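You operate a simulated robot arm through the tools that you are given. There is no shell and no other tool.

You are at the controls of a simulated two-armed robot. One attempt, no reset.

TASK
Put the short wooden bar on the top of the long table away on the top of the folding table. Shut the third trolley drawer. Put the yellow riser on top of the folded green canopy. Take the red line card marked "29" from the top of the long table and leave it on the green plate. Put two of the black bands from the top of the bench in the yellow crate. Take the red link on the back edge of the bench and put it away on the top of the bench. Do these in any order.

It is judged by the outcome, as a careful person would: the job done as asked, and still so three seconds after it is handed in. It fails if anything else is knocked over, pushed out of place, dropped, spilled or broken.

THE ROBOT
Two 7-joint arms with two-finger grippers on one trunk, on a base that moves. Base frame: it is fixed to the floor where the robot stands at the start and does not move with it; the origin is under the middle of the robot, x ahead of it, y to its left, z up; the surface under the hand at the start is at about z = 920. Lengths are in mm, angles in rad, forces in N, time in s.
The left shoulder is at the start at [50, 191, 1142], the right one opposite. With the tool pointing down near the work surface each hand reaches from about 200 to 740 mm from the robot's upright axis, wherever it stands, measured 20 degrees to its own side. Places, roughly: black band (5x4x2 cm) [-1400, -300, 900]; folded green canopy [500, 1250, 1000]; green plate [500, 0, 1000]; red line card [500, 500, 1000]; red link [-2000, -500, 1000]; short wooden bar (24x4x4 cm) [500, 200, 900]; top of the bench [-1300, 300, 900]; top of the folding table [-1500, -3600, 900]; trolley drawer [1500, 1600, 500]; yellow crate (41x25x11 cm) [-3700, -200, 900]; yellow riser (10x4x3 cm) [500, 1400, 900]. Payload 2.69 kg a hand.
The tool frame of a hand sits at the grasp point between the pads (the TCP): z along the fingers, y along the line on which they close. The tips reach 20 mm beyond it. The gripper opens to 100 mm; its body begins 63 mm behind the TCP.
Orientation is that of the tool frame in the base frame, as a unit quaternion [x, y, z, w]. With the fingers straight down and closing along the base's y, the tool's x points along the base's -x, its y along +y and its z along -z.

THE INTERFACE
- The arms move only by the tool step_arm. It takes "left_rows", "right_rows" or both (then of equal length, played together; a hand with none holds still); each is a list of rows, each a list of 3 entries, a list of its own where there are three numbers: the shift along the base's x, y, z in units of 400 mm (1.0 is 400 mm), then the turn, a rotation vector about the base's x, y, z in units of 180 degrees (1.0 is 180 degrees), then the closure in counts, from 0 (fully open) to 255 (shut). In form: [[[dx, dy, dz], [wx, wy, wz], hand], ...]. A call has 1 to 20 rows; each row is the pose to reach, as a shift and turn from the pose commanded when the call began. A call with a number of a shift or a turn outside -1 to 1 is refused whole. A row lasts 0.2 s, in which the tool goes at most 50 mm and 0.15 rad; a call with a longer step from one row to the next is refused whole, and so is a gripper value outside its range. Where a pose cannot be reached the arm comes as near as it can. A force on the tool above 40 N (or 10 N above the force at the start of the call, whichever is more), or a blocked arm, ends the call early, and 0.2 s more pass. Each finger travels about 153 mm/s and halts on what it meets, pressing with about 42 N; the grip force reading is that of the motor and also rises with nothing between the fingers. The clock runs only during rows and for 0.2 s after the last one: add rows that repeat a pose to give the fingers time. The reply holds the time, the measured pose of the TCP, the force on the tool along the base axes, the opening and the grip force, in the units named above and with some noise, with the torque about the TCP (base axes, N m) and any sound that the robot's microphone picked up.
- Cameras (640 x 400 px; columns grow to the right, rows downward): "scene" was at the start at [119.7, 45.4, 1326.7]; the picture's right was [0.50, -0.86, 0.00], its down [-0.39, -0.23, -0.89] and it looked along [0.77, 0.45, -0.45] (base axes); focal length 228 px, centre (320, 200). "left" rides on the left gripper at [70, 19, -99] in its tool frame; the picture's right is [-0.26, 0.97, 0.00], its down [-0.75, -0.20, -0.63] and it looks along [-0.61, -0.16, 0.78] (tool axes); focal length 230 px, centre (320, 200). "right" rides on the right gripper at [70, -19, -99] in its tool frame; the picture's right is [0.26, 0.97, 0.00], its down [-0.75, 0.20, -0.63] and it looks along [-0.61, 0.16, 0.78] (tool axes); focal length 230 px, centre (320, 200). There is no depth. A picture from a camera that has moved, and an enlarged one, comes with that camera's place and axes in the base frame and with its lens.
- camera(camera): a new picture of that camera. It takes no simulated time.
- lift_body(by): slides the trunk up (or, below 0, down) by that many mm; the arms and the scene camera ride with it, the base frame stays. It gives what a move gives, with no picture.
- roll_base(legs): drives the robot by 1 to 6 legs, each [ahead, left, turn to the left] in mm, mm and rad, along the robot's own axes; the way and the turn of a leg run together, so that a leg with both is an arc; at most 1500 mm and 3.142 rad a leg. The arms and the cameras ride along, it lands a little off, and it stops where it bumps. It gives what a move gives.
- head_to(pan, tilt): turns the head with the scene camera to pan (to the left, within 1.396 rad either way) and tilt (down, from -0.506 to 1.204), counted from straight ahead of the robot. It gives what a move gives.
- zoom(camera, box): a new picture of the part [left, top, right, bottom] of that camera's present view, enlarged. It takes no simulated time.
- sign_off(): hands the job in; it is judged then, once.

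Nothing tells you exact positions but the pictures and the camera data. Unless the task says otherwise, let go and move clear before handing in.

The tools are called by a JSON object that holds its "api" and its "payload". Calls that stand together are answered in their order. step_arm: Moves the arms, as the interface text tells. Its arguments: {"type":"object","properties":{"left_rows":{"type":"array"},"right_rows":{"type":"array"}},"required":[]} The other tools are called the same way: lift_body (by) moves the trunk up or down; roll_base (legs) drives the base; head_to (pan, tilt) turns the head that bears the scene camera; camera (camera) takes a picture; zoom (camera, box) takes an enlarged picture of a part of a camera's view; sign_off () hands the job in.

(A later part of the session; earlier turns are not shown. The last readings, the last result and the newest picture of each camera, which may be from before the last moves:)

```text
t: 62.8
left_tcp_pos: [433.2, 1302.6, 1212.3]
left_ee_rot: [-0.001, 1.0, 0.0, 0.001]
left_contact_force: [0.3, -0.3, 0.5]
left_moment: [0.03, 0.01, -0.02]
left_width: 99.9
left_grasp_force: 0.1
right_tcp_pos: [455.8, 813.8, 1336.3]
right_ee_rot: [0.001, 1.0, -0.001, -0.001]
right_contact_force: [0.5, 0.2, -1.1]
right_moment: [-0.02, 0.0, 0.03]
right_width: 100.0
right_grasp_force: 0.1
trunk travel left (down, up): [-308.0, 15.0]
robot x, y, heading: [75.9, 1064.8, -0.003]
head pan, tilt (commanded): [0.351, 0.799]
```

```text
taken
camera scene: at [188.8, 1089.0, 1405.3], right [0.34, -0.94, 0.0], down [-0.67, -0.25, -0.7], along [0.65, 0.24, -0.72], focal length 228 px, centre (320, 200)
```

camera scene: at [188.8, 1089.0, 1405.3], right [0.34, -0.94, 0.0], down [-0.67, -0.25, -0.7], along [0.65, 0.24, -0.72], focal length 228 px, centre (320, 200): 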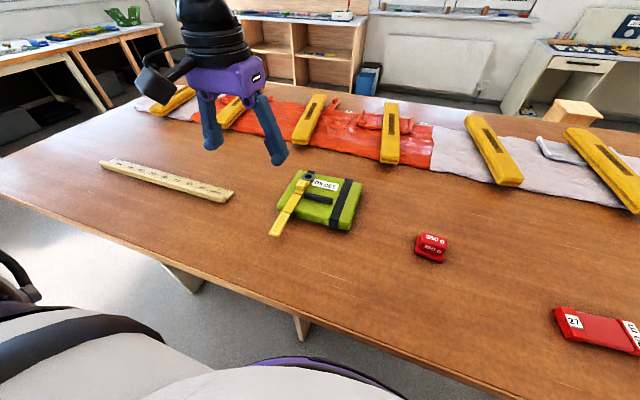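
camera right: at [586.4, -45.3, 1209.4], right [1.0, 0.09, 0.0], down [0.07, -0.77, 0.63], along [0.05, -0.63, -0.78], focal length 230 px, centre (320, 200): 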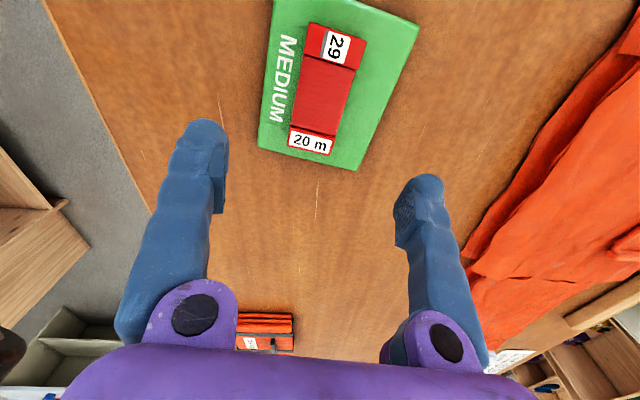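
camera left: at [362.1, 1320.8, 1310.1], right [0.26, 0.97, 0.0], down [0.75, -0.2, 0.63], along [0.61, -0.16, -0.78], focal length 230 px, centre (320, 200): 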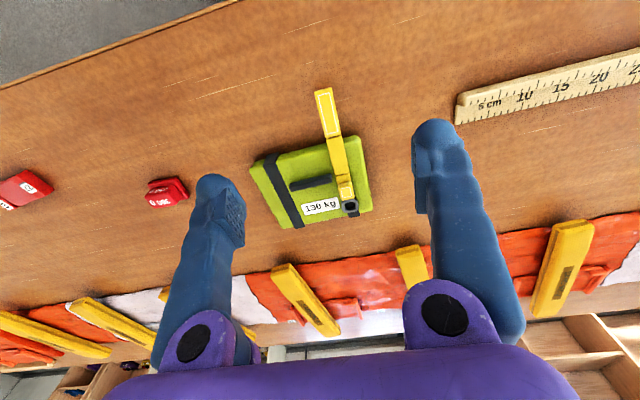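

The riser lies on the canopy and stays there. Next: back off and survey the route around the table's left end to the trolley drawers.

{"api": "roll_base", "payload": {"legs": [[-250, 0, 0]]}}

{"api": "step_arm", "payload": {"left_rows": [[[-0.1, 0.05, 0.0], [0, 0, 0], 0], [[-0.2, 0.1, 0.0], [0, 0, 0], 0], [[-0.25, 0.15, 0.0], [0, 0, 0], 0], [[-0.25, 0.15, 0.0], [0, 0, 0], 0]], "right_rows": [[[-0.1, 0, 0], [0, 0, 0], 0], [[-0.15, -0.03, 0], [0, 0, 0], 0], [[-0.2, -0.05, 0], [0, 0, 0], 0], [[-0.2, -0.05, 0], [0, 0, 0], 0]]}}

{"api": "head_to", "payload": {"pan": 0.9, "tilt": 0.4}}

{"api": "camera", "payload": {"camera": "scene"}}

{"api": "head_to", "payload": {"pan": 0.3, "tilt": 0.3}}

{"api": "camera", "payload": {"camera": "scene"}}

```text
t: 64.6
left_tcp_pos: [181.9, 1301.9, 1212.8]
left_ee_rot: [-0.001, 1.0, -0.002, 0.001]
left_contact_force: [0.2, 0.3, 0.5]
left_moment: [-0.02, 0.01, 0.04]
left_width: 100.1
left_grasp_force: 0.0
right_tcp_pos: [203.1, 812.8, 1337.3]
right_ee_rot: [0.0, 1.0, 0.0, 0.001]
right_contact_force: [-1.3, -0.1, -0.3]
right_moment: [0.01, -0.02, -0.01]
right_width: 99.9
right_grasp_force: 0.2
trunk travel left (down, up): [-308.0, 15.0]
robot x, y, heading: [-177.8, 1055.7, 0.008]
head pan, tilt (commanded): [0.351, 0.799]
```

```text
t: 65.6
left_tcp_pos: [83.5, 1361.5, 1212.5]
left_ee_rot: [0.0, 1.0, -0.001, 0.001]
left_contact_force: [1.1, 0.1, 0.1]
left_moment: [-0.01, 0.01, 0.0]
left_width: 99.9
left_grasp_force: 0.0
right_tcp_pos: [123.4, 793.1, 1336.9]
right_ee_rot: [0.001, 1.0, 0.0, -0.001]
right_contact_force: [0.3, -0.7, -0.4]
right_moment: [0.02, 0.05, -0.01]
right_width: 99.9
right_grasp_force: 0.1
trunk travel left (down, up): [-308.0, 15.0]
robot x, y, heading: [-179.8, 1061.7, -0.001]
head pan, tilt (commanded): [0.351, 0.799]
```

```text
t: 66.6
left_tcp_pos: [82.2, 1362.0, 1211.6]
left_ee_rot: [-0.001, 1.0, -0.001, 0.001]
left_contact_force: [0.0, 0.3, 0.3]
left_moment: [0.0, 0.0, 0.02]
left_width: 100.1
left_grasp_force: 0.1
right_tcp_pos: [123.8, 793.9, 1337.4]
right_ee_rot: [0.0, 1.0, 0.0, 0.0]
right_contact_force: [-0.3, -0.1, -0.1]
right_moment: [-0.01, -0.05, 0.02]
right_width: 99.9
right_grasp_force: 0.1
trunk travel left (down, up): [-308.0, 15.0]
robot x, y, heading: [-178.1, 1063.3, 0.005]
head pan, tilt (commanded): [0.901, 0.4]
```

```text
taken
camera scene: at [-81.1, 1133.6, 1440.5], right [0.78, -0.62, 0.0], down [-0.24, -0.31, -0.92], along [0.57, 0.72, -0.39], focal length 228 px, centre (320, 200)
```

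scene: 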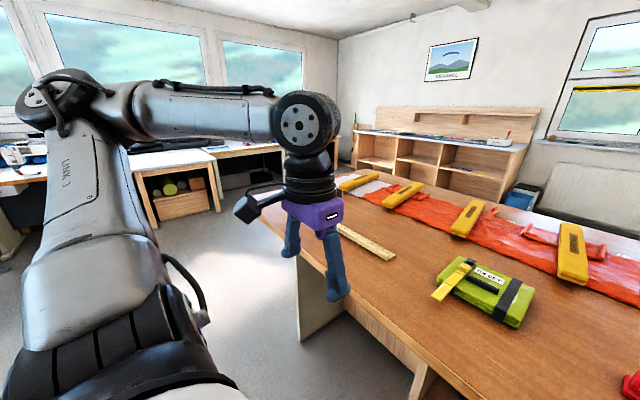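

```text
t: 67.6
left_tcp_pos: [81.6, 1361.6, 1212.2]
left_ee_rot: [-0.001, 1.0, -0.001, 0.002]
left_contact_force: [-0.8, -0.6, 0.0]
left_moment: [-0.01, 0.0, 0.01]
left_width: 100.0
left_grasp_force: 0.1
right_tcp_pos: [124.5, 792.1, 1336.4]
right_ee_rot: [0.0, 1.0, 0.001, 0.001]
right_contact_force: [-0.5, -0.4, 0.1]
right_moment: [-0.02, -0.01, 0.05]
right_width: 99.9
right_grasp_force: 0.1
trunk travel left (down, up): [-308.0, 15.0]
robot x, y, heading: [-178.3, 1060.2, -0.0]
head pan, tilt (commanded): [0.3, 0.3]
```

```text
taken
camera scene: at [-49.6, 1088.9, 1449.8], right [0.3, -0.95, 0.0], down [-0.28, -0.09, -0.96], along [0.91, 0.29, -0.3], focal length 228 px, centre (320, 200)
```

scene: 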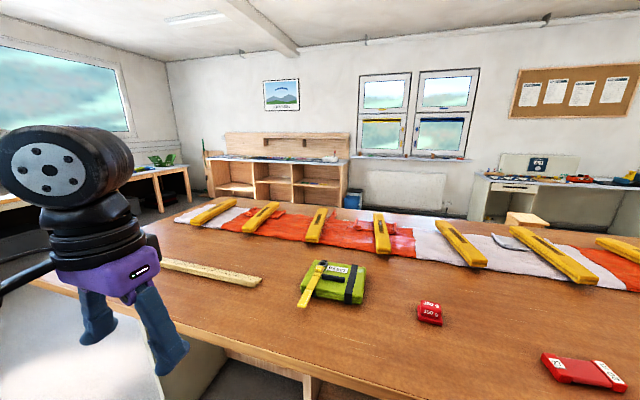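

The aisle left of the table looks clear (table's near-left corner ≈ (345, 2155)). I'll drive left past the table's end and look for the trolley.

{"api": "roll_base", "payload": {"legs": [[0, 900, 0]]}}

{"api": "head_to", "payload": {"pan": 0.3, "tilt": 0.5}}

{"api": "camera", "payload": {"camera": "scene"}}

{"api": "head_to", "payload": {"pan": 1.3, "tilt": 0.5}}

{"api": "camera", "payload": {"camera": "scene"}}

```text
t: 75.7
left_tcp_pos: [73.4, 2250.1, 1213.0]
left_ee_rot: [-0.007, 1.0, -0.001, 0.001]
left_contact_force: [-0.4, 1.1, -0.7]
left_moment: [0.02, -0.01, 0.03]
left_width: 99.9
left_grasp_force: 0.0
right_tcp_pos: [120.3, 1681.4, 1338.0]
right_ee_rot: [-0.005, 1.0, -0.001, -0.001]
right_contact_force: [0.6, -0.3, 0.4]
right_moment: [-0.02, 0.0, -0.03]
right_width: 100.3
right_grasp_force: 0.0
trunk travel left (down, up): [-308.0, 15.0]
robot x, y, heading: [-185.0, 1948.3, 0.014]
head pan, tilt (commanded): [0.3, 0.3]
```

```text
t: 76.4
left_tcp_pos: [73.2, 2250.3, 1212.3]
left_ee_rot: [-0.006, 1.0, -0.001, 0.002]
left_contact_force: [-0.1, 0.6, -0.2]
left_moment: [0.02, -0.03, -0.01]
left_width: 99.9
left_grasp_force: 0.2
right_tcp_pos: [119.5, 1681.9, 1337.3]
right_ee_rot: [-0.005, 1.0, 0.0, -0.001]
right_contact_force: [-0.3, 0.2, 1.0]
right_moment: [-0.02, -0.01, 0.0]
right_width: 100.2
right_grasp_force: 0.1
trunk travel left (down, up): [-308.0, 15.0]
robot x, y, heading: [-186.0, 1946.9, 0.012]
head pan, tilt (commanded): [0.3, 0.499]
```

```text
taken
camera scene: at [-58.4, 1975.0, 1431.5], right [0.31, -0.95, 0.0], down [-0.46, -0.15, -0.88], along [0.84, 0.27, -0.48], focal length 228 px, centre (320, 200)
```

scene: 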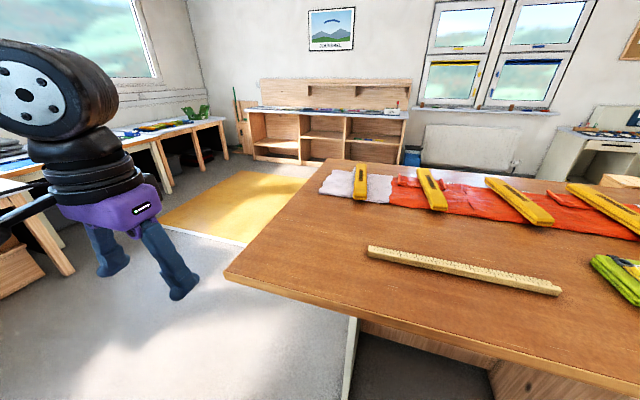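

```text
t: 77.7
left_tcp_pos: [72.9, 2249.1, 1212.1]
left_ee_rot: [-0.007, 1.0, -0.001, 0.002]
left_contact_force: [0.9, -0.9, -0.6]
left_moment: [0.0, -0.04, 0.01]
left_width: 100.1
left_grasp_force: 0.0
right_tcp_pos: [119.1, 1681.7, 1336.6]
right_ee_rot: [-0.005, 1.0, 0.0, 0.0]
right_contact_force: [-0.6, -0.5, -0.1]
right_moment: [-0.01, -0.03, 0.0]
right_width: 99.9
right_grasp_force: 0.1
trunk travel left (down, up): [-308.0, 15.0]
robot x, y, heading: [-193.2, 1947.4, 0.016]
head pan, tilt (commanded): [1.3, 0.499]
```

```text
taken
camera scene: at [-121.6, 2035.0, 1431.4], right [0.97, -0.26, 0.0], down [-0.12, -0.46, -0.88], along [0.23, 0.85, -0.48], focal length 228 px, centre (320, 200)
```

scene: 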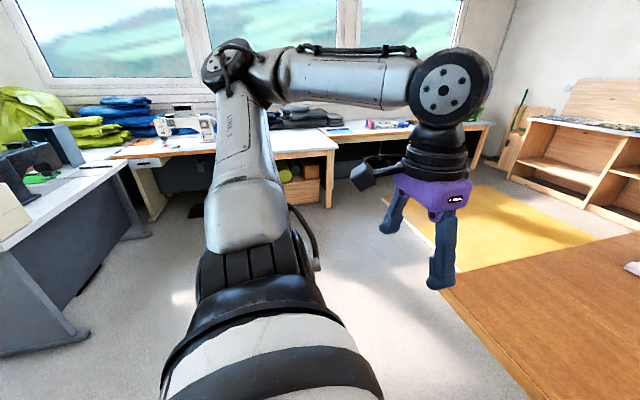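

The table's end is at y≈2380 and a yellow floor mat starts at y≈3150, so I can pass between them at y≈2770. Driving to that lane.

{"api": "roll_base", "payload": {"legs": [[0, 820, -0.014]]}}

{"api": "head_to", "payload": {"pan": -0.4, "tilt": 0.5}}

{"api": "camera", "payload": {"camera": "scene"}}

{"api": "head_to", "payload": {"pan": 0.0, "tilt": 0.7}}

{"api": "camera", "payload": {"camera": "scene"}}

```text
t: 85.3
left_tcp_pos: [88.7, 3058.4, 1213.0]
left_ee_rot: [0.013, 1.0, -0.001, 0.002]
left_contact_force: [-0.7, -0.7, 0.3]
left_moment: [0.02, 0.05, 0.02]
left_width: 100.0
left_grasp_force: 0.0
right_tcp_pos: [116.2, 2489.5, 1336.6]
right_ee_rot: [0.014, 1.0, 0.0, 0.001]
right_contact_force: [0.4, -1.1, 0.6]
right_moment: [0.01, -0.01, -0.05]
right_width: 100.1
right_grasp_force: 0.1
trunk travel left (down, up): [-308.0, 15.0]
robot x, y, heading: [-181.5, 2763.1, -0.027]
head pan, tilt (commanded): [1.3, 0.499]
```

```text
t: 87.0
left_tcp_pos: [89.0, 3057.8, 1213.8]
left_ee_rot: [0.014, 1.0, -0.001, 0.002]
left_contact_force: [-1.0, -0.8, -0.6]
left_moment: [-0.01, 0.0, -0.03]
left_width: 100.0
left_grasp_force: 0.0
right_tcp_pos: [115.8, 2489.1, 1336.7]
right_ee_rot: [0.014, 1.0, 0.0, 0.0]
right_contact_force: [-0.2, -1.2, -0.3]
right_moment: [0.01, -0.02, 0.01]
right_width: 100.0
right_grasp_force: 0.1
trunk travel left (down, up): [-308.0, 15.0]
robot x, y, heading: [-180.3, 2764.7, -0.025]
head pan, tilt (commanded): [-0.4, 0.499]
```

```text
taken
camera scene: at [-56.5, 2726.6, 1431.4], right [-0.41, -0.91, 0.0], down [-0.44, 0.2, -0.88], along [0.8, -0.36, -0.48], focal length 228 px, centre (320, 200)
```

scene: 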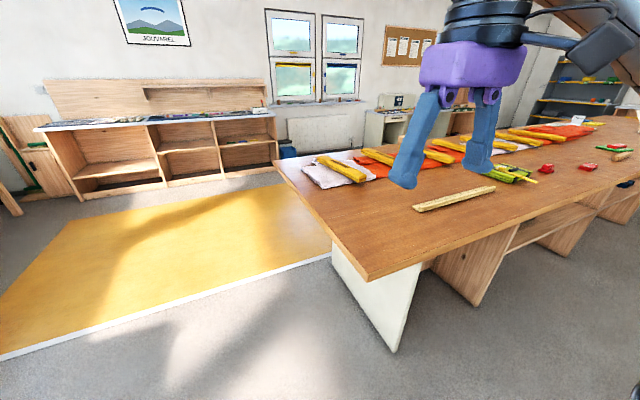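

```text
t: 87.9
left_tcp_pos: [89.6, 3058.6, 1212.9]
left_ee_rot: [0.012, 1.0, 0.0, 0.002]
left_contact_force: [-0.4, -0.2, 0.4]
left_moment: [0.02, 0.01, -0.04]
left_width: 100.1
left_grasp_force: 0.1
right_tcp_pos: [116.0, 2490.7, 1336.9]
right_ee_rot: [0.015, 1.0, 0.0, 0.0]
right_contact_force: [0.2, 0.5, 0.2]
right_moment: [0.0, 0.01, -0.01]
right_width: 100.1
right_grasp_force: 0.1
trunk travel left (down, up): [-308.0, 15.0]
robot x, y, heading: [-183.8, 2764.3, -0.023]
head pan, tilt (commanded): [0.0, 0.7]
```

```text
taken
camera scene: at [-54.5, 2761.8, 1413.7], right [-0.03, -1.0, 0.0], down [-0.64, 0.02, -0.77], along [0.76, -0.02, -0.64], focal length 228 px, centre (320, 200)
```

scene: 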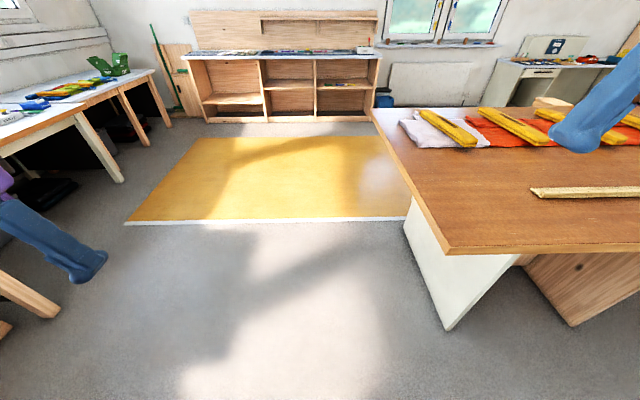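

{"api": "zoom", "payload": {"camera": "scene", "box": [110, 120, 270, 240]}}

{"api": "zoom", "payload": {"camera": "scene", "box": [300, 110, 430, 240]}}

```text
3.33 times, centred on (190, 180) of scene
camera zoom: at [-54.5, 2761.8, 1413.7], right [-0.03, -1.0, 0.0], down [-0.64, 0.02, -0.77], along [0.76, -0.02, -0.64], focal length 758 px, centre (753, 267)
```

zoom: 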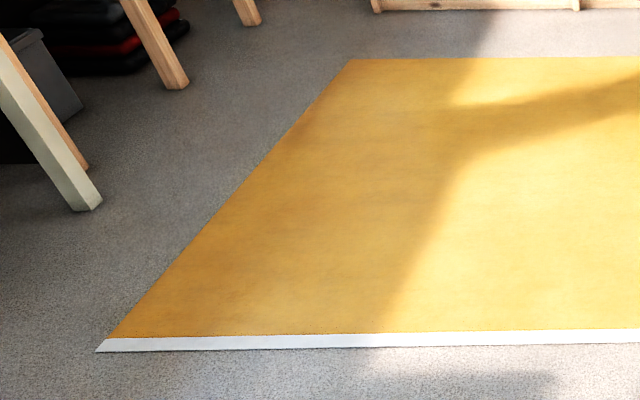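

```text
3.08 times, centred on (365, 175) of scene
camera zoom: at [-54.5, 2761.8, 1413.7], right [-0.03, -1.0, 0.0], down [-0.64, 0.02, -0.77], along [0.76, -0.02, -0.64], focal length 700 px, centre (182, 277)
```

zoom: 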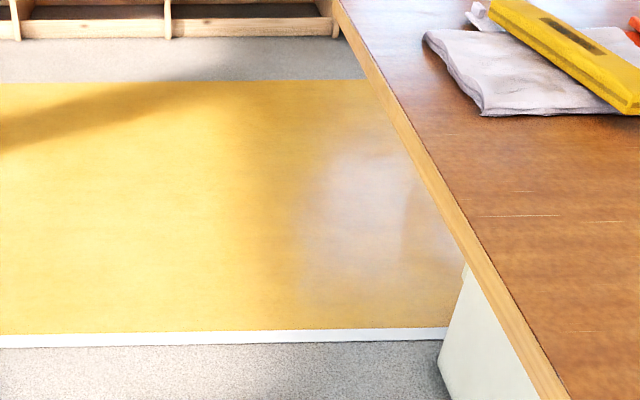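

The yellow area looks like a flat painted floor zone (its white strip ends flush with it), so it can be driven over. Driving forward past the end of the table.

{"api": "roll_base", "payload": {"legs": [[1450, 30, 0.025]]}}

{"api": "head_to", "payload": {"pan": -0.9, "tilt": 0.5}}

{"api": "camera", "payload": {"camera": "scene"}}

```text
t: 95.2
left_tcp_pos: [1551.6, 3066.8, 1212.0]
left_ee_rot: [0.004, 1.0, -0.001, 0.002]
left_contact_force: [-0.6, 0.3, -1.3]
left_moment: [0.03, 0.0, 0.01]
left_width: 100.1
left_grasp_force: 0.0
right_tcp_pos: [1587.6, 2498.9, 1336.4]
right_ee_rot: [0.006, 1.0, 0.001, 0.0]
right_contact_force: [0.5, -0.7, 0.3]
right_moment: [0.0, 0.03, -0.02]
right_width: 99.8
right_grasp_force: 0.0
trunk travel left (down, up): [-308.0, 15.0]
robot x, y, heading: [1285.9, 2769.8, -0.007]
head pan, tilt (commanded): [0.0, 0.7]
```

```text
t: 96.3
left_tcp_pos: [1552.2, 3067.0, 1213.9]
left_ee_rot: [0.004, 1.0, -0.001, 0.002]
left_contact_force: [-0.2, -0.4, 0.6]
left_moment: [0.01, -0.02, -0.04]
left_width: 100.2
left_grasp_force: 0.0
right_tcp_pos: [1587.8, 2498.8, 1337.2]
right_ee_rot: [0.004, 1.0, 0.001, 0.0]
right_contact_force: [-0.1, 0.4, 0.2]
right_moment: [0.0, 0.01, -0.01]
right_width: 100.2
right_grasp_force: 0.1
trunk travel left (down, up): [-308.0, 15.0]
robot x, y, heading: [1286.5, 2770.2, -0.012]
head pan, tilt (commanded): [-0.901, 0.499]
```

```text
taken
camera scene: at [1383.7, 2697.3, 1431.4], right [-0.79, -0.61, 0.0], down [-0.29, 0.38, -0.88], along [0.54, -0.69, -0.48], focal length 228 px, centre (320, 200)
```

scene: 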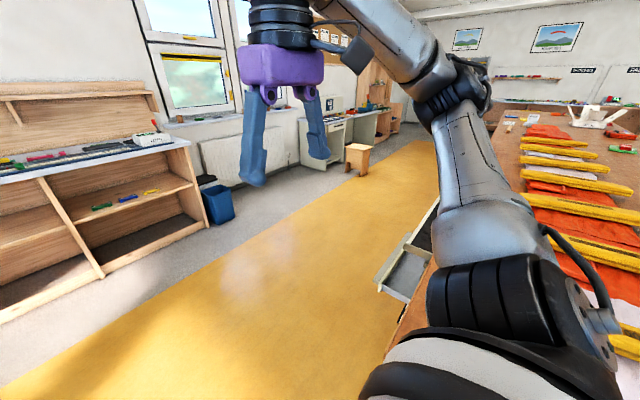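

{"api": "zoom", "payload": {"camera": "scene", "box": [340, 180, 480, 330]}}

{"api": "roll_base", "payload": {"legs": [[800, 0, 0.01]]}}

{"api": "head_to", "payload": {"pan": -1.35, "tilt": 0.6}}

{"api": "camera", "payload": {"camera": "scene"}}

```text
2.67 times, centred on (410, 255) of scene
camera zoom: at [1383.7, 2697.3, 1431.4], right [-0.79, -0.61, 0.0], down [-0.29, 0.38, -0.88], along [0.54, -0.69, -0.48], focal length 607 px, centre (80, 53)
```

zoom: 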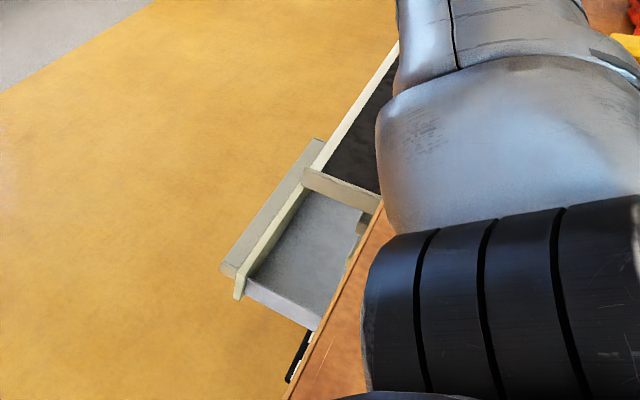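

```text
t: 100.6
left_tcp_pos: [2343.0, 3075.2, 1212.8]
left_ee_rot: [-0.007, 1.0, 0.0, 0.002]
left_contact_force: [-0.3, 0.4, -0.1]
left_moment: [-0.01, 0.02, -0.03]
left_width: 99.8
left_grasp_force: 0.0
right_tcp_pos: [2392.0, 2507.9, 1337.6]
right_ee_rot: [-0.007, 1.0, 0.001, 0.0]
right_contact_force: [0.0, -0.6, 0.5]
right_moment: [-0.02, 0.0, -0.03]
right_width: 100.1
right_grasp_force: 0.1
trunk travel left (down, up): [-308.0, 15.0]
robot x, y, heading: [2082.2, 2772.6, 0.011]
head pan, tilt (commanded): [-0.901, 0.499]
```

```text
t: 101.5
left_tcp_pos: [2343.8, 3075.6, 1211.9]
left_ee_rot: [-0.007, 1.0, -0.001, 0.002]
left_contact_force: [-0.8, -0.6, -0.1]
left_moment: [-0.01, 0.0, 0.0]
left_width: 100.1
left_grasp_force: 0.1
right_tcp_pos: [2390.4, 2508.0, 1336.2]
right_ee_rot: [-0.006, 1.0, 0.0, 0.0]
right_contact_force: [-0.5, 0.1, -0.4]
right_moment: [0.03, 0.0, 0.0]
right_width: 99.8
right_grasp_force: 0.2
trunk travel left (down, up): [-308.0, 15.0]
robot x, y, heading: [2086.2, 2774.2, 0.016]
head pan, tilt (commanded): [-1.349, 0.6]
```

```text
taken
camera scene: at [2146.3, 2686.1, 1422.3], right [-0.97, -0.23, 0.0], down [-0.13, 0.55, -0.83], along [0.19, -0.8, -0.56], focal length 228 px, centre (320, 200)
```

scene: 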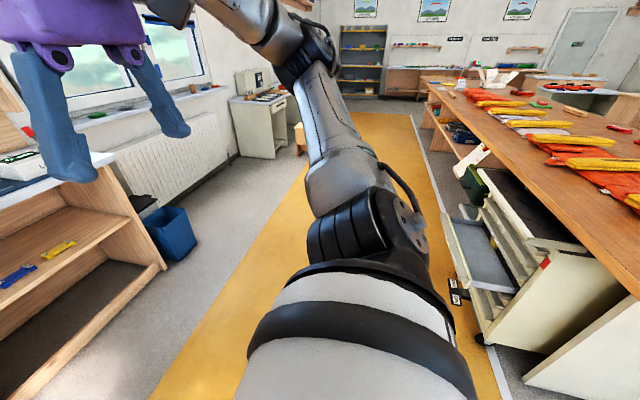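

{"api": "zoom", "payload": {"camera": "scene", "box": [420, 150, 640, 360]}}

```text
1.90 times, centred on (530, 255) of scene
camera zoom: at [2146.3, 2686.1, 1422.3], right [-0.97, -0.23, 0.0], down [-0.13, 0.55, -0.83], along [0.19, -0.8, -0.56], focal length 433 px, centre (-80, 95)
```

zoom: 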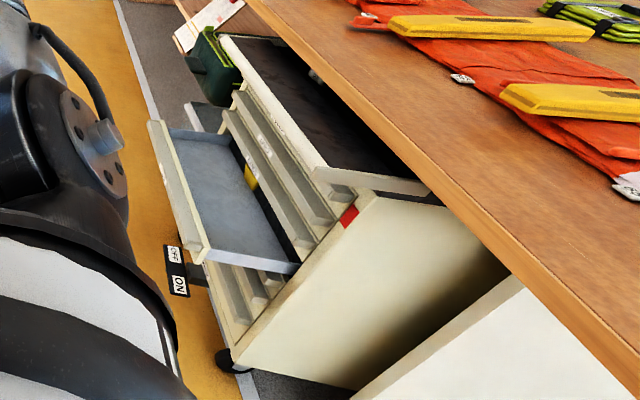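

The trolley stands under the table's far side with drawers facing +x, one pulled out. I'll drive in front of it and turn to face it.

{"api": "roll_base", "payload": {"legs": [[420, -1130, 0], [0, 0, 3.12]]}}

{"api": "head_to", "payload": {"pan": 0.0, "tilt": 0.6}}

{"api": "camera", "payload": {"camera": "scene"}}

```text
t: 119.2
left_tcp_pos: [2244.6, 1335.5, 1211.8]
left_ee_rot: [1.0, -0.018, -0.002, -0.001]
left_contact_force: [-0.1, -0.1, 0.3]
left_moment: [0.02, -0.01, 0.0]
left_width: 100.1
left_grasp_force: 0.0
right_tcp_pos: [2225.1, 1905.8, 1337.0]
right_ee_rot: [1.0, -0.02, 0.0, 0.0]
right_contact_force: [0.8, -0.3, -0.6]
right_moment: [-0.01, 0.01, -0.01]
right_width: 100.3
right_grasp_force: 0.0
trunk travel left (down, up): [-308.0, 15.0]
robot x, y, heading: [2515.7, 1627.3, 3.105]
head pan, tilt (commanded): [-1.349, 0.6]
```

```text
t: 120.7
left_tcp_pos: [2242.7, 1335.4, 1213.7]
left_ee_rot: [1.0, -0.019, -0.002, -0.001]
left_contact_force: [0.4, -0.2, 0.1]
left_moment: [0.02, 0.0, 0.0]
left_width: 100.1
left_grasp_force: 0.0
right_tcp_pos: [2224.0, 1906.0, 1336.9]
right_ee_rot: [1.0, -0.019, 0.0, -0.001]
right_contact_force: [0.1, 0.2, -0.4]
right_moment: [0.03, 0.01, -0.02]
right_width: 100.1
right_grasp_force: 0.1
trunk travel left (down, up): [-308.0, 15.0]
robot x, y, heading: [2519.9, 1625.6, 3.106]
head pan, tilt (commanded): [0.0, 0.6]
```

```text
taken
camera scene: at [2388.9, 1629.8, 1422.3], right [0.04, 1.0, 0.0], down [0.56, -0.02, -0.83], along [-0.82, 0.03, -0.56], focal length 228 px, centre (320, 200)
```

scene: 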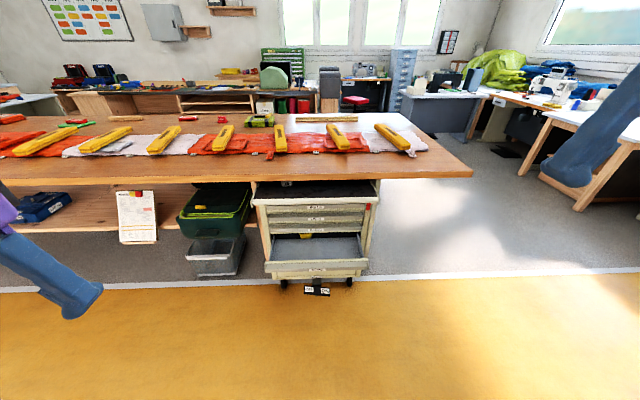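

{"api": "zoom", "payload": {"camera": "scene", "box": [170, 170, 400, 310]}}

{"api": "zoom", "payload": {"camera": "scene", "box": [240, 175, 390, 300]}}

```text
2.78 times, centred on (285, 240) of scene
camera zoom: at [2388.9, 1629.8, 1422.3], right [0.04, 1.0, 0.0], down [0.56, -0.02, -0.83], along [-0.82, 0.03, -0.56], focal length 633 px, centre (417, 89)
```

zoom: 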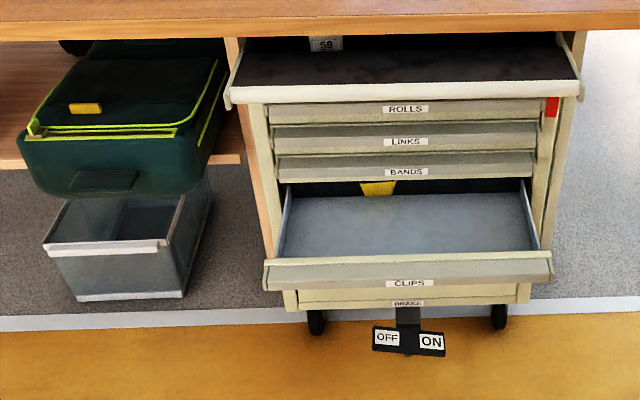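

```text
3.20 times, centred on (315, 238) of scene
camera zoom: at [2388.9, 1629.8, 1422.3], right [0.04, 1.0, 0.0], down [0.56, -0.02, -0.83], along [-0.82, 0.03, -0.56], focal length 728 px, centre (336, 80)
```

zoom: 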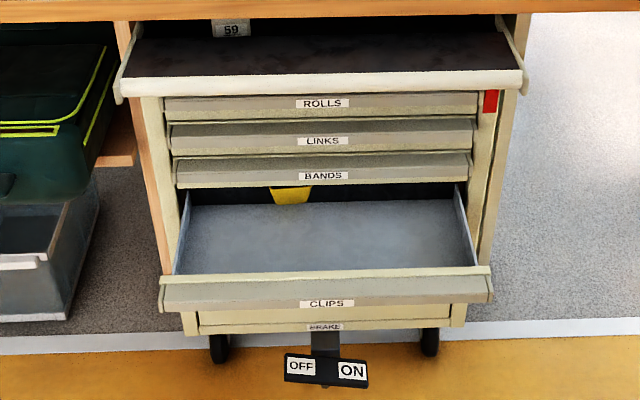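

The trolley has drawers labelled ROLLS, LINKS, BANDS and CLIPS, and CLIPS stands well open. I need to check whether any other drawer is ajar before deciding which is "third", so I'll move closer.

{"api": "roll_base", "payload": {"legs": [[300, 0, 0.035]]}}

{"api": "head_to", "payload": {"pan": 0.0, "tilt": 0.9}}

{"api": "camera", "payload": {"camera": "scene"}}

{"api": "zoom", "payload": {"camera": "scene", "box": [200, 80, 420, 230]}}

```text
t: 122.7
left_tcp_pos: [1948.6, 1332.3, 1213.1]
left_ee_rot: [1.0, -0.001, -0.001, -0.001]
left_contact_force: [0.0, -0.3, 0.0]
left_moment: [0.0, -0.03, -0.02]
left_width: 100.0
left_grasp_force: 0.1
right_tcp_pos: [1908.9, 1901.0, 1336.9]
right_ee_rot: [1.0, -0.002, 0.0, 0.0]
right_contact_force: [0.5, -0.8, 0.3]
right_moment: [0.02, 0.04, 0.01]
right_width: 100.1
right_grasp_force: 0.1
trunk travel left (down, up): [-308.0, 15.0]
robot x, y, heading: [2210.8, 1630.9, 3.14]
head pan, tilt (commanded): [0.0, 0.6]
```

```text
t: 123.5
left_tcp_pos: [1948.0, 1333.3, 1213.5]
left_ee_rot: [1.0, -0.001, -0.002, -0.001]
left_contact_force: [0.4, -0.3, 0.1]
left_moment: [-0.04, 0.01, -0.03]
left_width: 99.7
left_grasp_force: 0.0
right_tcp_pos: [1910.0, 1901.1, 1337.2]
right_ee_rot: [1.0, -0.002, 0.0, 0.0]
right_contact_force: [-0.1, 0.0, -1.1]
right_moment: [0.01, -0.01, -0.01]
right_width: 100.1
right_grasp_force: 0.0
trunk travel left (down, up): [-308.0, 15.0]
robot x, y, heading: [2211.3, 1635.9, 3.137]
head pan, tilt (commanded): [0.0, 0.901]
```

```text
taken
camera scene: at [2095.7, 1631.1, 1397.6], right [0.0, 1.0, 0.0], down [0.78, 0.0, -0.62], along [-0.62, 0.0, -0.78], focal length 228 px, centre (320, 200)
```

scene: 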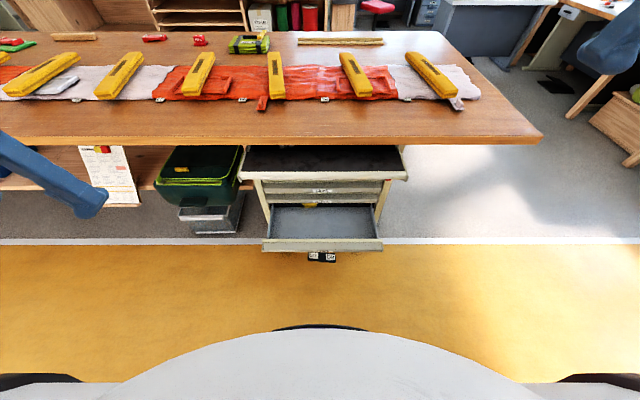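

```text
2.67 times, centred on (310, 155) of scene
camera zoom: at [2095.7, 1631.1, 1397.6], right [0.0, 1.0, 0.0], down [0.78, 0.0, -0.62], along [-0.62, 0.0, -0.78], focal length 607 px, centre (347, 320)
```

zoom: 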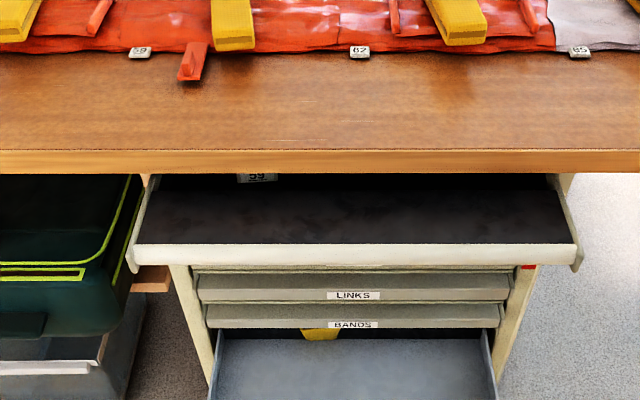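

By triangulation the ROLLS, LINKS and BANDS fronts all sit flush at x≈1484, and only CLIPS is open (front ≈ x 1665, z ≈ 540), which also matches the listed drawer position near z=500. I'll lower the trunk for a closer look and for reach.

{"api": "lift_body", "payload": {"by": -300}}

{"api": "head_to", "payload": {"pan": 0.0, "tilt": 0.75}}

{"api": "camera", "payload": {"camera": "scene"}}

{"api": "zoom", "payload": {"camera": "scene", "box": [200, 60, 440, 220]}}

```text
t: 126.5
left_tcp_pos: [1948.3, 1332.5, 912.5]
left_ee_rot: [1.0, -0.001, -0.002, -0.001]
left_contact_force: [0.7, -0.3, 0.7]
left_moment: [-0.02, -0.03, -0.01]
left_width: 100.2
left_grasp_force: 0.2
right_tcp_pos: [1907.6, 1900.9, 1036.3]
right_ee_rot: [1.0, -0.002, 0.0, 0.0]
right_contact_force: [0.6, 0.7, 0.2]
right_moment: [0.02, 0.01, 0.02]
right_width: 100.1
right_grasp_force: 0.1
trunk travel left (down, up): [-8.0, 315.0]
robot x, y, heading: [2209.9, 1630.1, 3.14]
head pan, tilt (commanded): [0.0, 0.901]
```

```text
t: 127.2
left_tcp_pos: [1948.2, 1331.9, 912.3]
left_ee_rot: [1.0, -0.001, -0.002, -0.001]
left_contact_force: [0.3, -0.5, 0.7]
left_moment: [-0.04, -0.02, 0.02]
left_width: 99.8
left_grasp_force: 0.0
right_tcp_pos: [1908.3, 1900.4, 1036.6]
right_ee_rot: [1.0, -0.003, 0.0, 0.001]
right_contact_force: [-0.7, 0.4, 0.2]
right_moment: [-0.01, 0.01, 0.02]
right_width: 100.1
right_grasp_force: 0.1
trunk travel left (down, up): [-8.0, 315.0]
robot x, y, heading: [2212.8, 1633.7, 3.139]
head pan, tilt (commanded): [0.0, 0.75]
```

```text
taken
camera scene: at [2088.1, 1631.2, 1109.4], right [0.0, 1.0, 0.0], down [0.68, 0.0, -0.73], along [-0.73, 0.0, -0.68], focal length 228 px, centre (320, 200)
```

scene: 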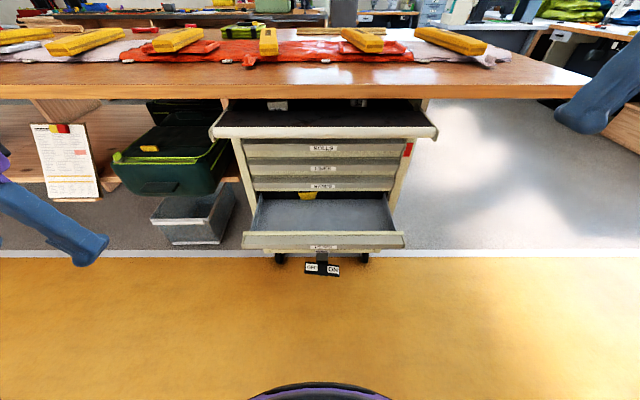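

```text
2.50 times, centred on (320, 140) of scene
camera zoom: at [2088.1, 1631.2, 1109.4], right [0.0, 1.0, 0.0], down [0.68, 0.0, -0.73], along [-0.73, 0.0, -0.68], focal length 569 px, centre (320, 350)
```

zoom: 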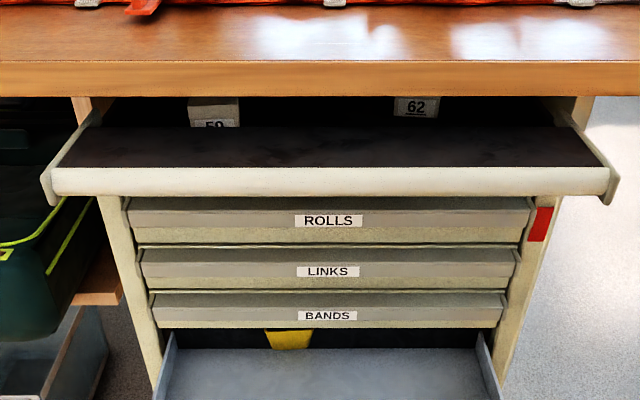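

{"api": "zoom", "payload": {"camera": "scene", "box": [230, 170, 420, 290]}}

```text
3.33 times, centred on (325, 230) of scene
camera zoom: at [2088.1, 1631.2, 1109.4], right [0.0, 1.0, 0.0], down [0.68, 0.0, -0.73], along [-0.73, 0.0, -0.68], focal length 758 px, centre (303, 100)
```

zoom: 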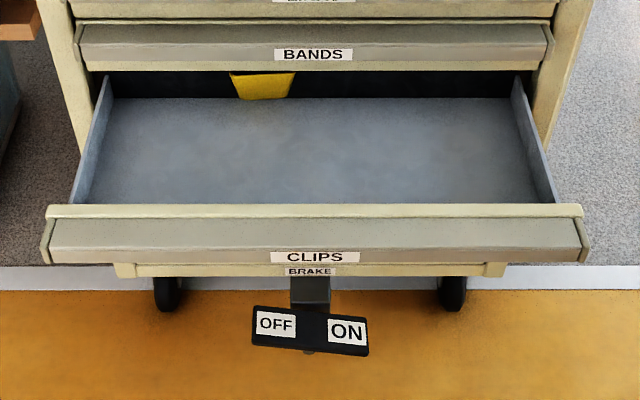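

CLIPS' label edge is at about x=1682, z=537, and needs to go in ~198 mm. I'll point the left hand forward with closed fingers and push at its centre (y≈1632).

{"api": "step_arm", "payload": {"left_rows": [[[-0.0245, 0.042, -0.053], [0, 0.0417, 0], 120], [[-0.049, 0.084, -0.106], [0, 0.0833, 0], 255], [[-0.0735, 0.126, -0.159], [0, 0.125, 0], 255], [[-0.098, 0.168, -0.212], [0, 0.1667, 0], 255], [[-0.1225, 0.21, -0.265], [0, 0.2083, 0], 255], [[-0.147, 0.252, -0.318], [0, 0.25, 0], 255], [[-0.1715, 0.294, -0.371], [0, 0.2917, 0], 255], [[-0.196, 0.336, -0.424], [0, 0.3333, 0], 255], [[-0.2205, 0.378, -0.477], [0, 0.375, 0], 255], [[-0.245, 0.42, -0.53], [0, 0.4167, 0], 255], [[-0.245, 0.42, -0.53], [0, 0.4167, 0], 255]]}}

{"api": "camera", "payload": {"camera": "scene"}}

{"api": "camera", "payload": {"camera": "left"}}

```text
t: 129.6
left_tcp_pos: [1765.9, 1418.8, 765.8]
left_ee_rot: [0.8, -0.002, -0.6, -0.001]
left_contact_force: [0.3, 0.4, -0.4]
left_moment: [0.01, 0.0, 0.03]
left_width: 0.1
left_grasp_force: 29.6
left hand out of reach, approached as far as the arm can: row 2, 3, 4, 5, 6, 7, 8, 9, 10, 11
right_tcp_pos: [1908.9, 1901.3, 1038.6]
right_ee_rot: [1.0, -0.002, 0.0, -0.001]
right_contact_force: [-0.4, -0.3, -0.2]
right_moment: [-0.05, 0.04, -0.01]
right_width: 100.1
right_grasp_force: 0.0
trunk travel left (down, up): [-8.0, 315.0]
robot x, y, heading: [2210.6, 1630.4, 3.135]
head pan, tilt (commanded): [0.0, 0.75]
```

```text
taken
camera scene: at [2088.1, 1631.2, 1109.4], right [0.0, 1.0, 0.0], down [0.68, 0.0, -0.73], along [-0.73, 0.0, -0.68], focal length 228 px, centre (320, 200)
```

scene: 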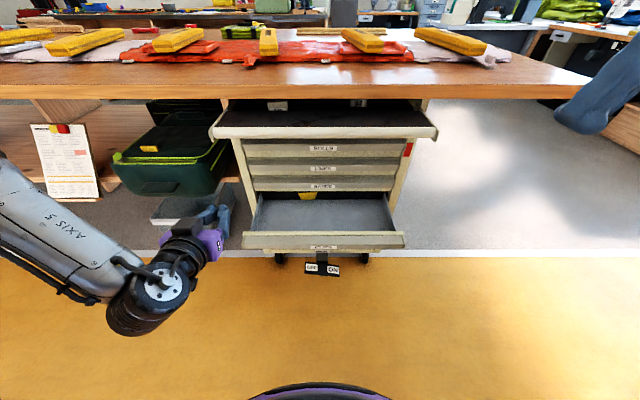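

```text
taken
camera left: at [1878.1, 1400.2, 725.4], right [-0.08, -0.97, 0.25], down [0.4, 0.2, 0.9], along [-0.92, 0.17, 0.37], focal length 230 px, centre (320, 200)
```

left: 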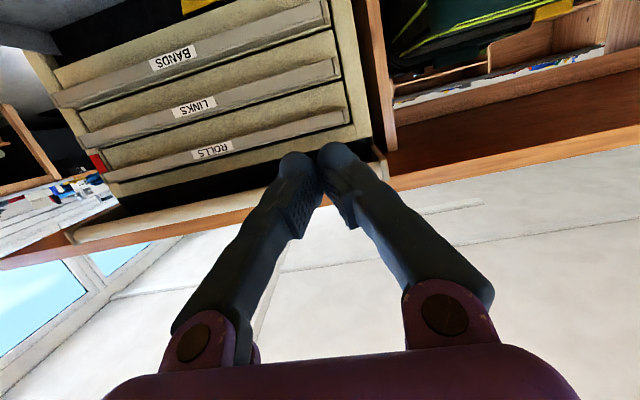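

The arm was too folded for that pose. I'll back the base up 150 mm to give the forward-pointing arm room.

{"api": "roll_base", "payload": {"legs": [[-150, 0, 0]]}}

{"api": "step_arm", "payload": {"left_rows": [[[-0.04, 0.06, -0.06], [0, 0, 0], 255], [[-0.08, 0.12, -0.12], [0, 0, 0], 255], [[-0.12, 0.18, -0.18], [0, 0, 0], 255], [[-0.16, 0.24, -0.24], [0, 0, 0], 255], [[-0.2, 0.3, -0.3], [0, 0, 0], 255], [[-0.24, 0.36, -0.36], [0, 0, 0], 255], [[-0.28, 0.42, -0.42], [0, 0, 0], 255], [[-0.32, 0.48, -0.48], [0, 0, 0], 255], [[-0.36, 0.53, -0.55], [0, 0, 0], 255], [[-0.36, 0.53, -0.55], [0, 0, 0], 255]]}}

{"api": "camera", "payload": {"camera": "scene"}}

{"api": "camera", "payload": {"camera": "left"}}

```text
t: 131.0
left_tcp_pos: [1915.6, 1419.4, 764.0]
left_ee_rot: [0.8, -0.003, -0.6, -0.002]
left_contact_force: [-0.4, 0.2, 1.3]
left_moment: [0.01, 0.01, -0.02]
left_width: 0.0
left_grasp_force: 29.9
right_tcp_pos: [2058.9, 1899.9, 1037.8]
right_ee_rot: [1.0, -0.003, 0.0, -0.001]
right_contact_force: [0.6, 0.2, -0.3]
right_moment: [0.03, -0.04, 0.01]
right_width: 99.9
right_grasp_force: 0.0
trunk travel left (down, up): [-8.0, 315.0]
robot x, y, heading: [2361.9, 1630.2, 3.138]
head pan, tilt (commanded): [0.0, 0.75]
```

```text
t: 133.2
left_tcp_pos: [1813.7, 1424.3, 762.2]
left_ee_rot: [0.801, -0.002, -0.599, -0.001]
left_contact_force: [0.6, -0.2, -1.1]
left_moment: [-0.02, 0.04, 0.02]
left_width: 0.0
left_grasp_force: 29.0
left hand out of reach, approached as far as the arm can: row 1, 2, 3, 4, 5, 6, 7, 8, 9, 10
right_tcp_pos: [2057.4, 1900.4, 1036.0]
right_ee_rot: [1.0, -0.001, 0.0, 0.0]
right_contact_force: [0.3, 0.7, -0.1]
right_moment: [0.01, 0.0, -0.01]
right_width: 100.3
right_grasp_force: 0.1
trunk travel left (down, up): [-8.0, 315.0]
robot x, y, heading: [2360.2, 1631.3, 3.143]
head pan, tilt (commanded): [0.0, 0.75]
```

```text
taken
camera scene: at [2238.3, 1630.8, 1109.4], right [0.0, 1.0, 0.0], down [0.68, 0.0, -0.73], along [-0.73, 0.0, -0.68], focal length 228 px, centre (320, 200)
```

scene: 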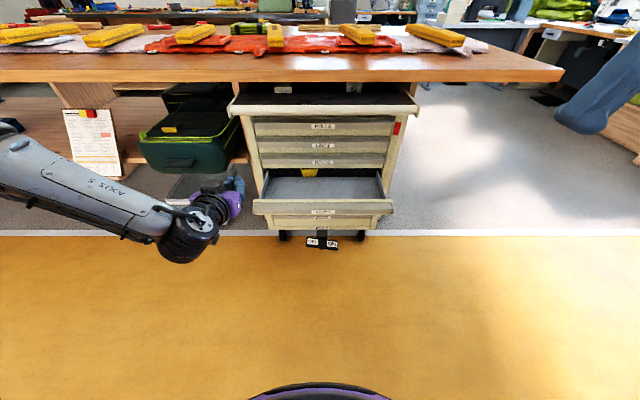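

```text
taken
camera left: at [1926.6, 1404.2, 722.4], right [-0.08, -0.97, 0.25], down [0.39, 0.2, 0.9], along [-0.92, 0.17, 0.36], focal length 230 px, centre (320, 200)
```

left: 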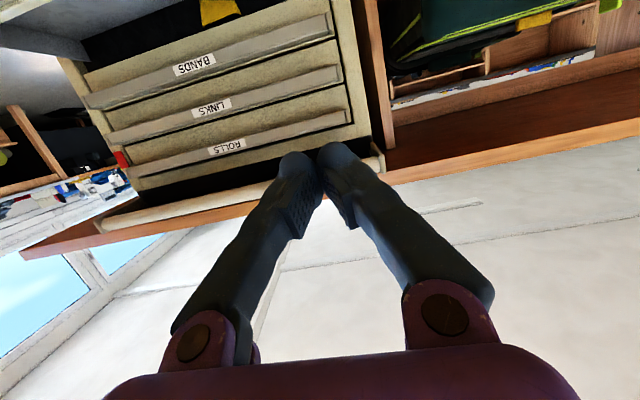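

That wrist pose is limited. A gentler tilt (about 40° from vertical) still keeps the gripper body clear of the fronts, so I'll tilt back and try descending.

{"api": "step_arm", "payload": {"left_rows": [[[0, 0, 0], [0, -0.0375, 0], 255], [[0, 0, 0], [0, -0.075, 0], 255], [[0, 0, 0], [0, -0.1125, 0], 255], [[0, 0, 0], [0, -0.15, 0], 255], [[0, 0, 0], [0, -0.1875, 0], 255], [[0, 0, -0.1], [0, -0.1875, 0], 255], [[0, 0, -0.2], [0, -0.1875, 0], 255], [[0, 0, -0.3], [0, -0.1875, 0], 255], [[0, 0, -0.4], [0, -0.1875, 0], 255], [[0, 0, -0.5], [0, -0.1875, 0], 255], [[0, 0, -0.5], [0, -0.1875, 0], 255]]}}

{"api": "camera", "payload": {"camera": "scene"}}

```text
t: 135.6
left_tcp_pos: [1841.2, 1376.8, 630.4]
left_ee_rot: [0.94, -0.002, -0.341, -0.002]
left_contact_force: [-1.3, 0.3, -0.1]
left_moment: [0.03, 0.01, 0.03]
left_width: 0.0
left_grasp_force: 29.7
left hand out of reach, approached as far as the arm can: row 8, 9, 10, 11
right_tcp_pos: [2058.3, 1900.4, 1036.9]
right_ee_rot: [1.0, -0.002, -0.001, 0.001]
right_contact_force: [0.0, -1.2, 1.1]
right_moment: [0.02, 0.01, -0.01]
right_width: 99.9
right_grasp_force: 0.0
trunk travel left (down, up): [-8.0, 315.0]
robot x, y, heading: [2360.3, 1630.6, 3.14]
head pan, tilt (commanded): [0.0, 0.75]
```

```text
taken
camera scene: at [2238.3, 1630.8, 1109.4], right [0.0, 1.0, 0.0], down [0.68, 0.0, -0.73], along [-0.73, 0.0, -0.68], focal length 228 px, centre (320, 200)
```

scene: 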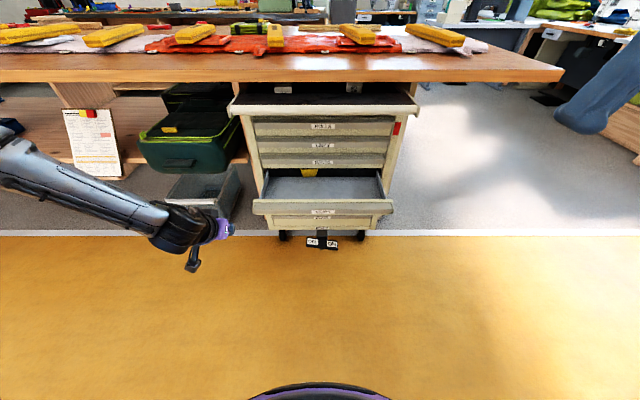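

{"api": "step_arm", "payload": {"left_rows": [[[-0.08, 0.02, 0.0], [0, 0, 0], 255], [[-0.16, 0.04, 0.0], [0, 0, 0], 255], [[-0.2, 0.06, -0.03], [0, 0, 0], 255], [[-0.2, 0.08, -0.06], [0, 0, 0], 255], [[-0.2, 0.1, -0.1], [0, 0, 0], 255], [[-0.2, 0.1, -0.15], [0, 0, 0], 255], [[-0.2, 0.1, -0.19], [0, 0, 0], 255], [[-0.2, 0.1, -0.19], [0, 0, 0], 255]]}}

{"api": "camera", "payload": {"camera": "scene"}}

```text
t: 137.4
left_tcp_pos: [1791.8, 1368.6, 644.6]
left_ee_rot: [0.94, -0.002, -0.341, -0.002]
left_contact_force: [0.3, -0.3, -0.8]
left_moment: [-0.02, 0.01, 0.02]
left_width: 0.1
left_grasp_force: 29.2
left hand out of reach, approached as far as the arm can: row 1, 2, 3, 4, 5, 6, 7, 8
right_tcp_pos: [2058.5, 1901.3, 1036.7]
right_ee_rot: [1.0, -0.002, 0.0, 0.0]
right_contact_force: [-0.2, 0.3, 0.0]
right_moment: [-0.03, 0.03, 0.0]
right_width: 100.1
right_grasp_force: 0.1
trunk travel left (down, up): [-8.0, 315.0]
robot x, y, heading: [2357.4, 1629.5, 3.138]
head pan, tilt (commanded): [0.0, 0.75]
```

```text
taken
camera scene: at [2238.3, 1630.8, 1109.4], right [0.0, 1.0, 0.0], down [0.68, 0.0, -0.73], along [-0.73, 0.0, -0.68], focal length 228 px, centre (320, 200)
```

scene: 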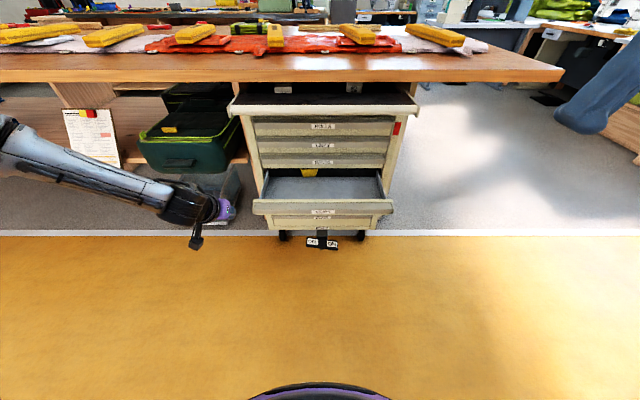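

{"api": "step_arm", "payload": {"left_rows": [[[0, 0, 0], [0, -0.045, 0], 255], [[0, 0, 0], [0, -0.09, 0], 255], [[0, 0, 0], [0, -0.135, 0], 255], [[0, 0, 0], [0, -0.18, 0], 255], [[0, 0, 0], [0, -0.222, 0], 255], [[0, 0.1, 0], [0, -0.222, 0], 255], [[0, 0.2, -0.05], [0, -0.222, 0], 255], [[0, 0.2, -0.15], [0, -0.222, 0], 255], [[0, 0.2, -0.25], [0, -0.222, 0], 255], [[0, 0.2, -0.25], [0, -0.222, 0], 255]]}}

{"api": "camera", "payload": {"camera": "scene"}}

```text
t: 139.6
left_tcp_pos: [1868.8, 1373.3, 637.0]
left_ee_rot: [1.0, 0.0, 0.001, -0.002]
left_contact_force: [0.2, -0.1, 0.2]
left_moment: [0.04, -0.03, 0.01]
left_width: 0.0
left_grasp_force: 30.1
left hand out of reach, approached as far as the arm can: row 3, 4, 5, 6, 7, 8, 9, 10
right_tcp_pos: [2059.2, 1900.9, 1037.2]
right_ee_rot: [1.0, -0.002, 0.0, 0.0]
right_contact_force: [0.1, 0.1, 0.0]
right_moment: [-0.01, -0.03, 0.01]
right_width: 99.8
right_grasp_force: 0.0
trunk travel left (down, up): [-8.0, 315.0]
robot x, y, heading: [2358.6, 1633.7, 3.139]
head pan, tilt (commanded): [0.0, 0.75]
```

```text
taken
camera scene: at [2238.3, 1630.8, 1109.4], right [0.0, 1.0, 0.0], down [0.68, 0.0, -0.73], along [-0.73, 0.0, -0.68], focal length 228 px, centre (320, 200)
```

scene: 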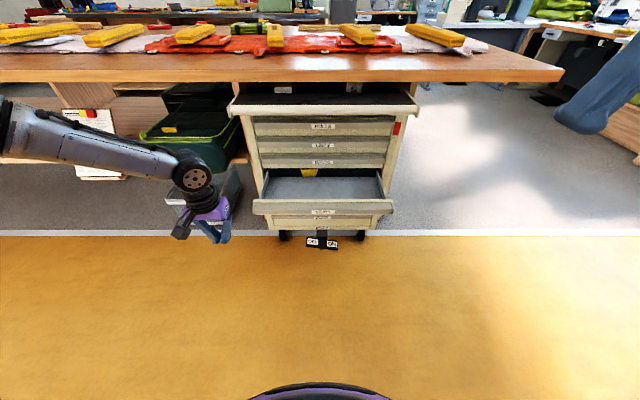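

The reach seems limited by the wrist roll at this yaw (the right arm reached farther when its camera faced inward). I'll mirror that: yaw the left tool 90° inward, then retry.

{"api": "step_arm", "payload": {"left_rows": [[[0, 0, 0.02], [0, 0, 0.0455], 255], [[0, 0, 0.04], [0, 0, 0.091], 255], [[0, 0, 0.06], [0, 0, 0.1365], 255], [[0, 0, 0.08], [0, 0, 0.182], 255], [[0, 0, 0.1], [0, 0, 0.2275], 255], [[0, 0, 0.1], [0, 0, 0.273], 255], [[0, 0, 0.1], [0, 0, 0.3185], 255], [[0, 0, 0.1], [0, 0, 0.364], 255], [[0, 0, 0.1], [0, 0, 0.4095], 255], [[0, 0, 0.1], [0, 0, 0.455], 255], [[0, 0, 0.1], [0, 0, 0.5], 255], [[-0.05, 0.05, 0.0], [0, 0, 0.5], 255], [[-0.1, 0.1, -0.1], [0, 0, 0.5], 255], [[-0.1, 0.15, -0.2], [0, 0, 0.5], 255], [[-0.1, 0.15, -0.2], [0, 0, 0.5], 255]]}}

{"api": "camera", "payload": {"camera": "scene"}}

```text
t: 142.8
left_tcp_pos: [1881.2, 1379.6, 632.4]
left_ee_rot: [0.707, 0.707, -0.001, -0.003]
left_contact_force: [-0.1, 0.3, 0.8]
left_moment: [0.01, -0.04, -0.01]
left_width: 0.0
left_grasp_force: 29.1
left hand out of reach, approached as far as the arm can: row 12, 13, 14, 15
right_tcp_pos: [2059.1, 1901.1, 1037.6]
right_ee_rot: [1.0, -0.001, 0.0, 0.0]
right_contact_force: [-0.4, 0.4, -0.4]
right_moment: [-0.01, -0.03, 0.01]
right_width: 99.8
right_grasp_force: 0.2
trunk travel left (down, up): [-8.0, 315.0]
robot x, y, heading: [2364.0, 1633.5, 3.139]
head pan, tilt (commanded): [0.0, 0.75]
```

```text
taken
camera scene: at [2238.3, 1630.8, 1109.4], right [0.0, 1.0, 0.0], down [0.68, 0.0, -0.73], along [-0.73, 0.0, -0.68], focal length 228 px, centre (320, 200)
```

scene: 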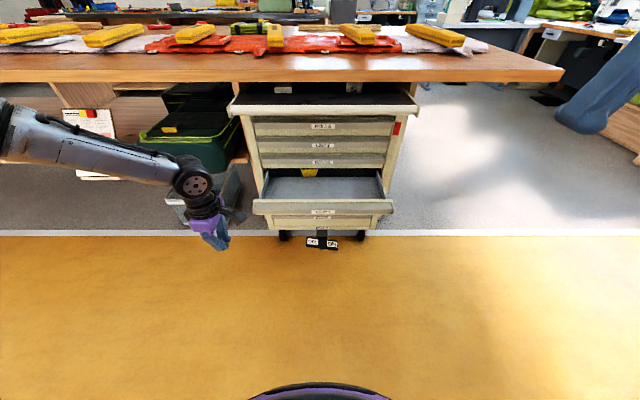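

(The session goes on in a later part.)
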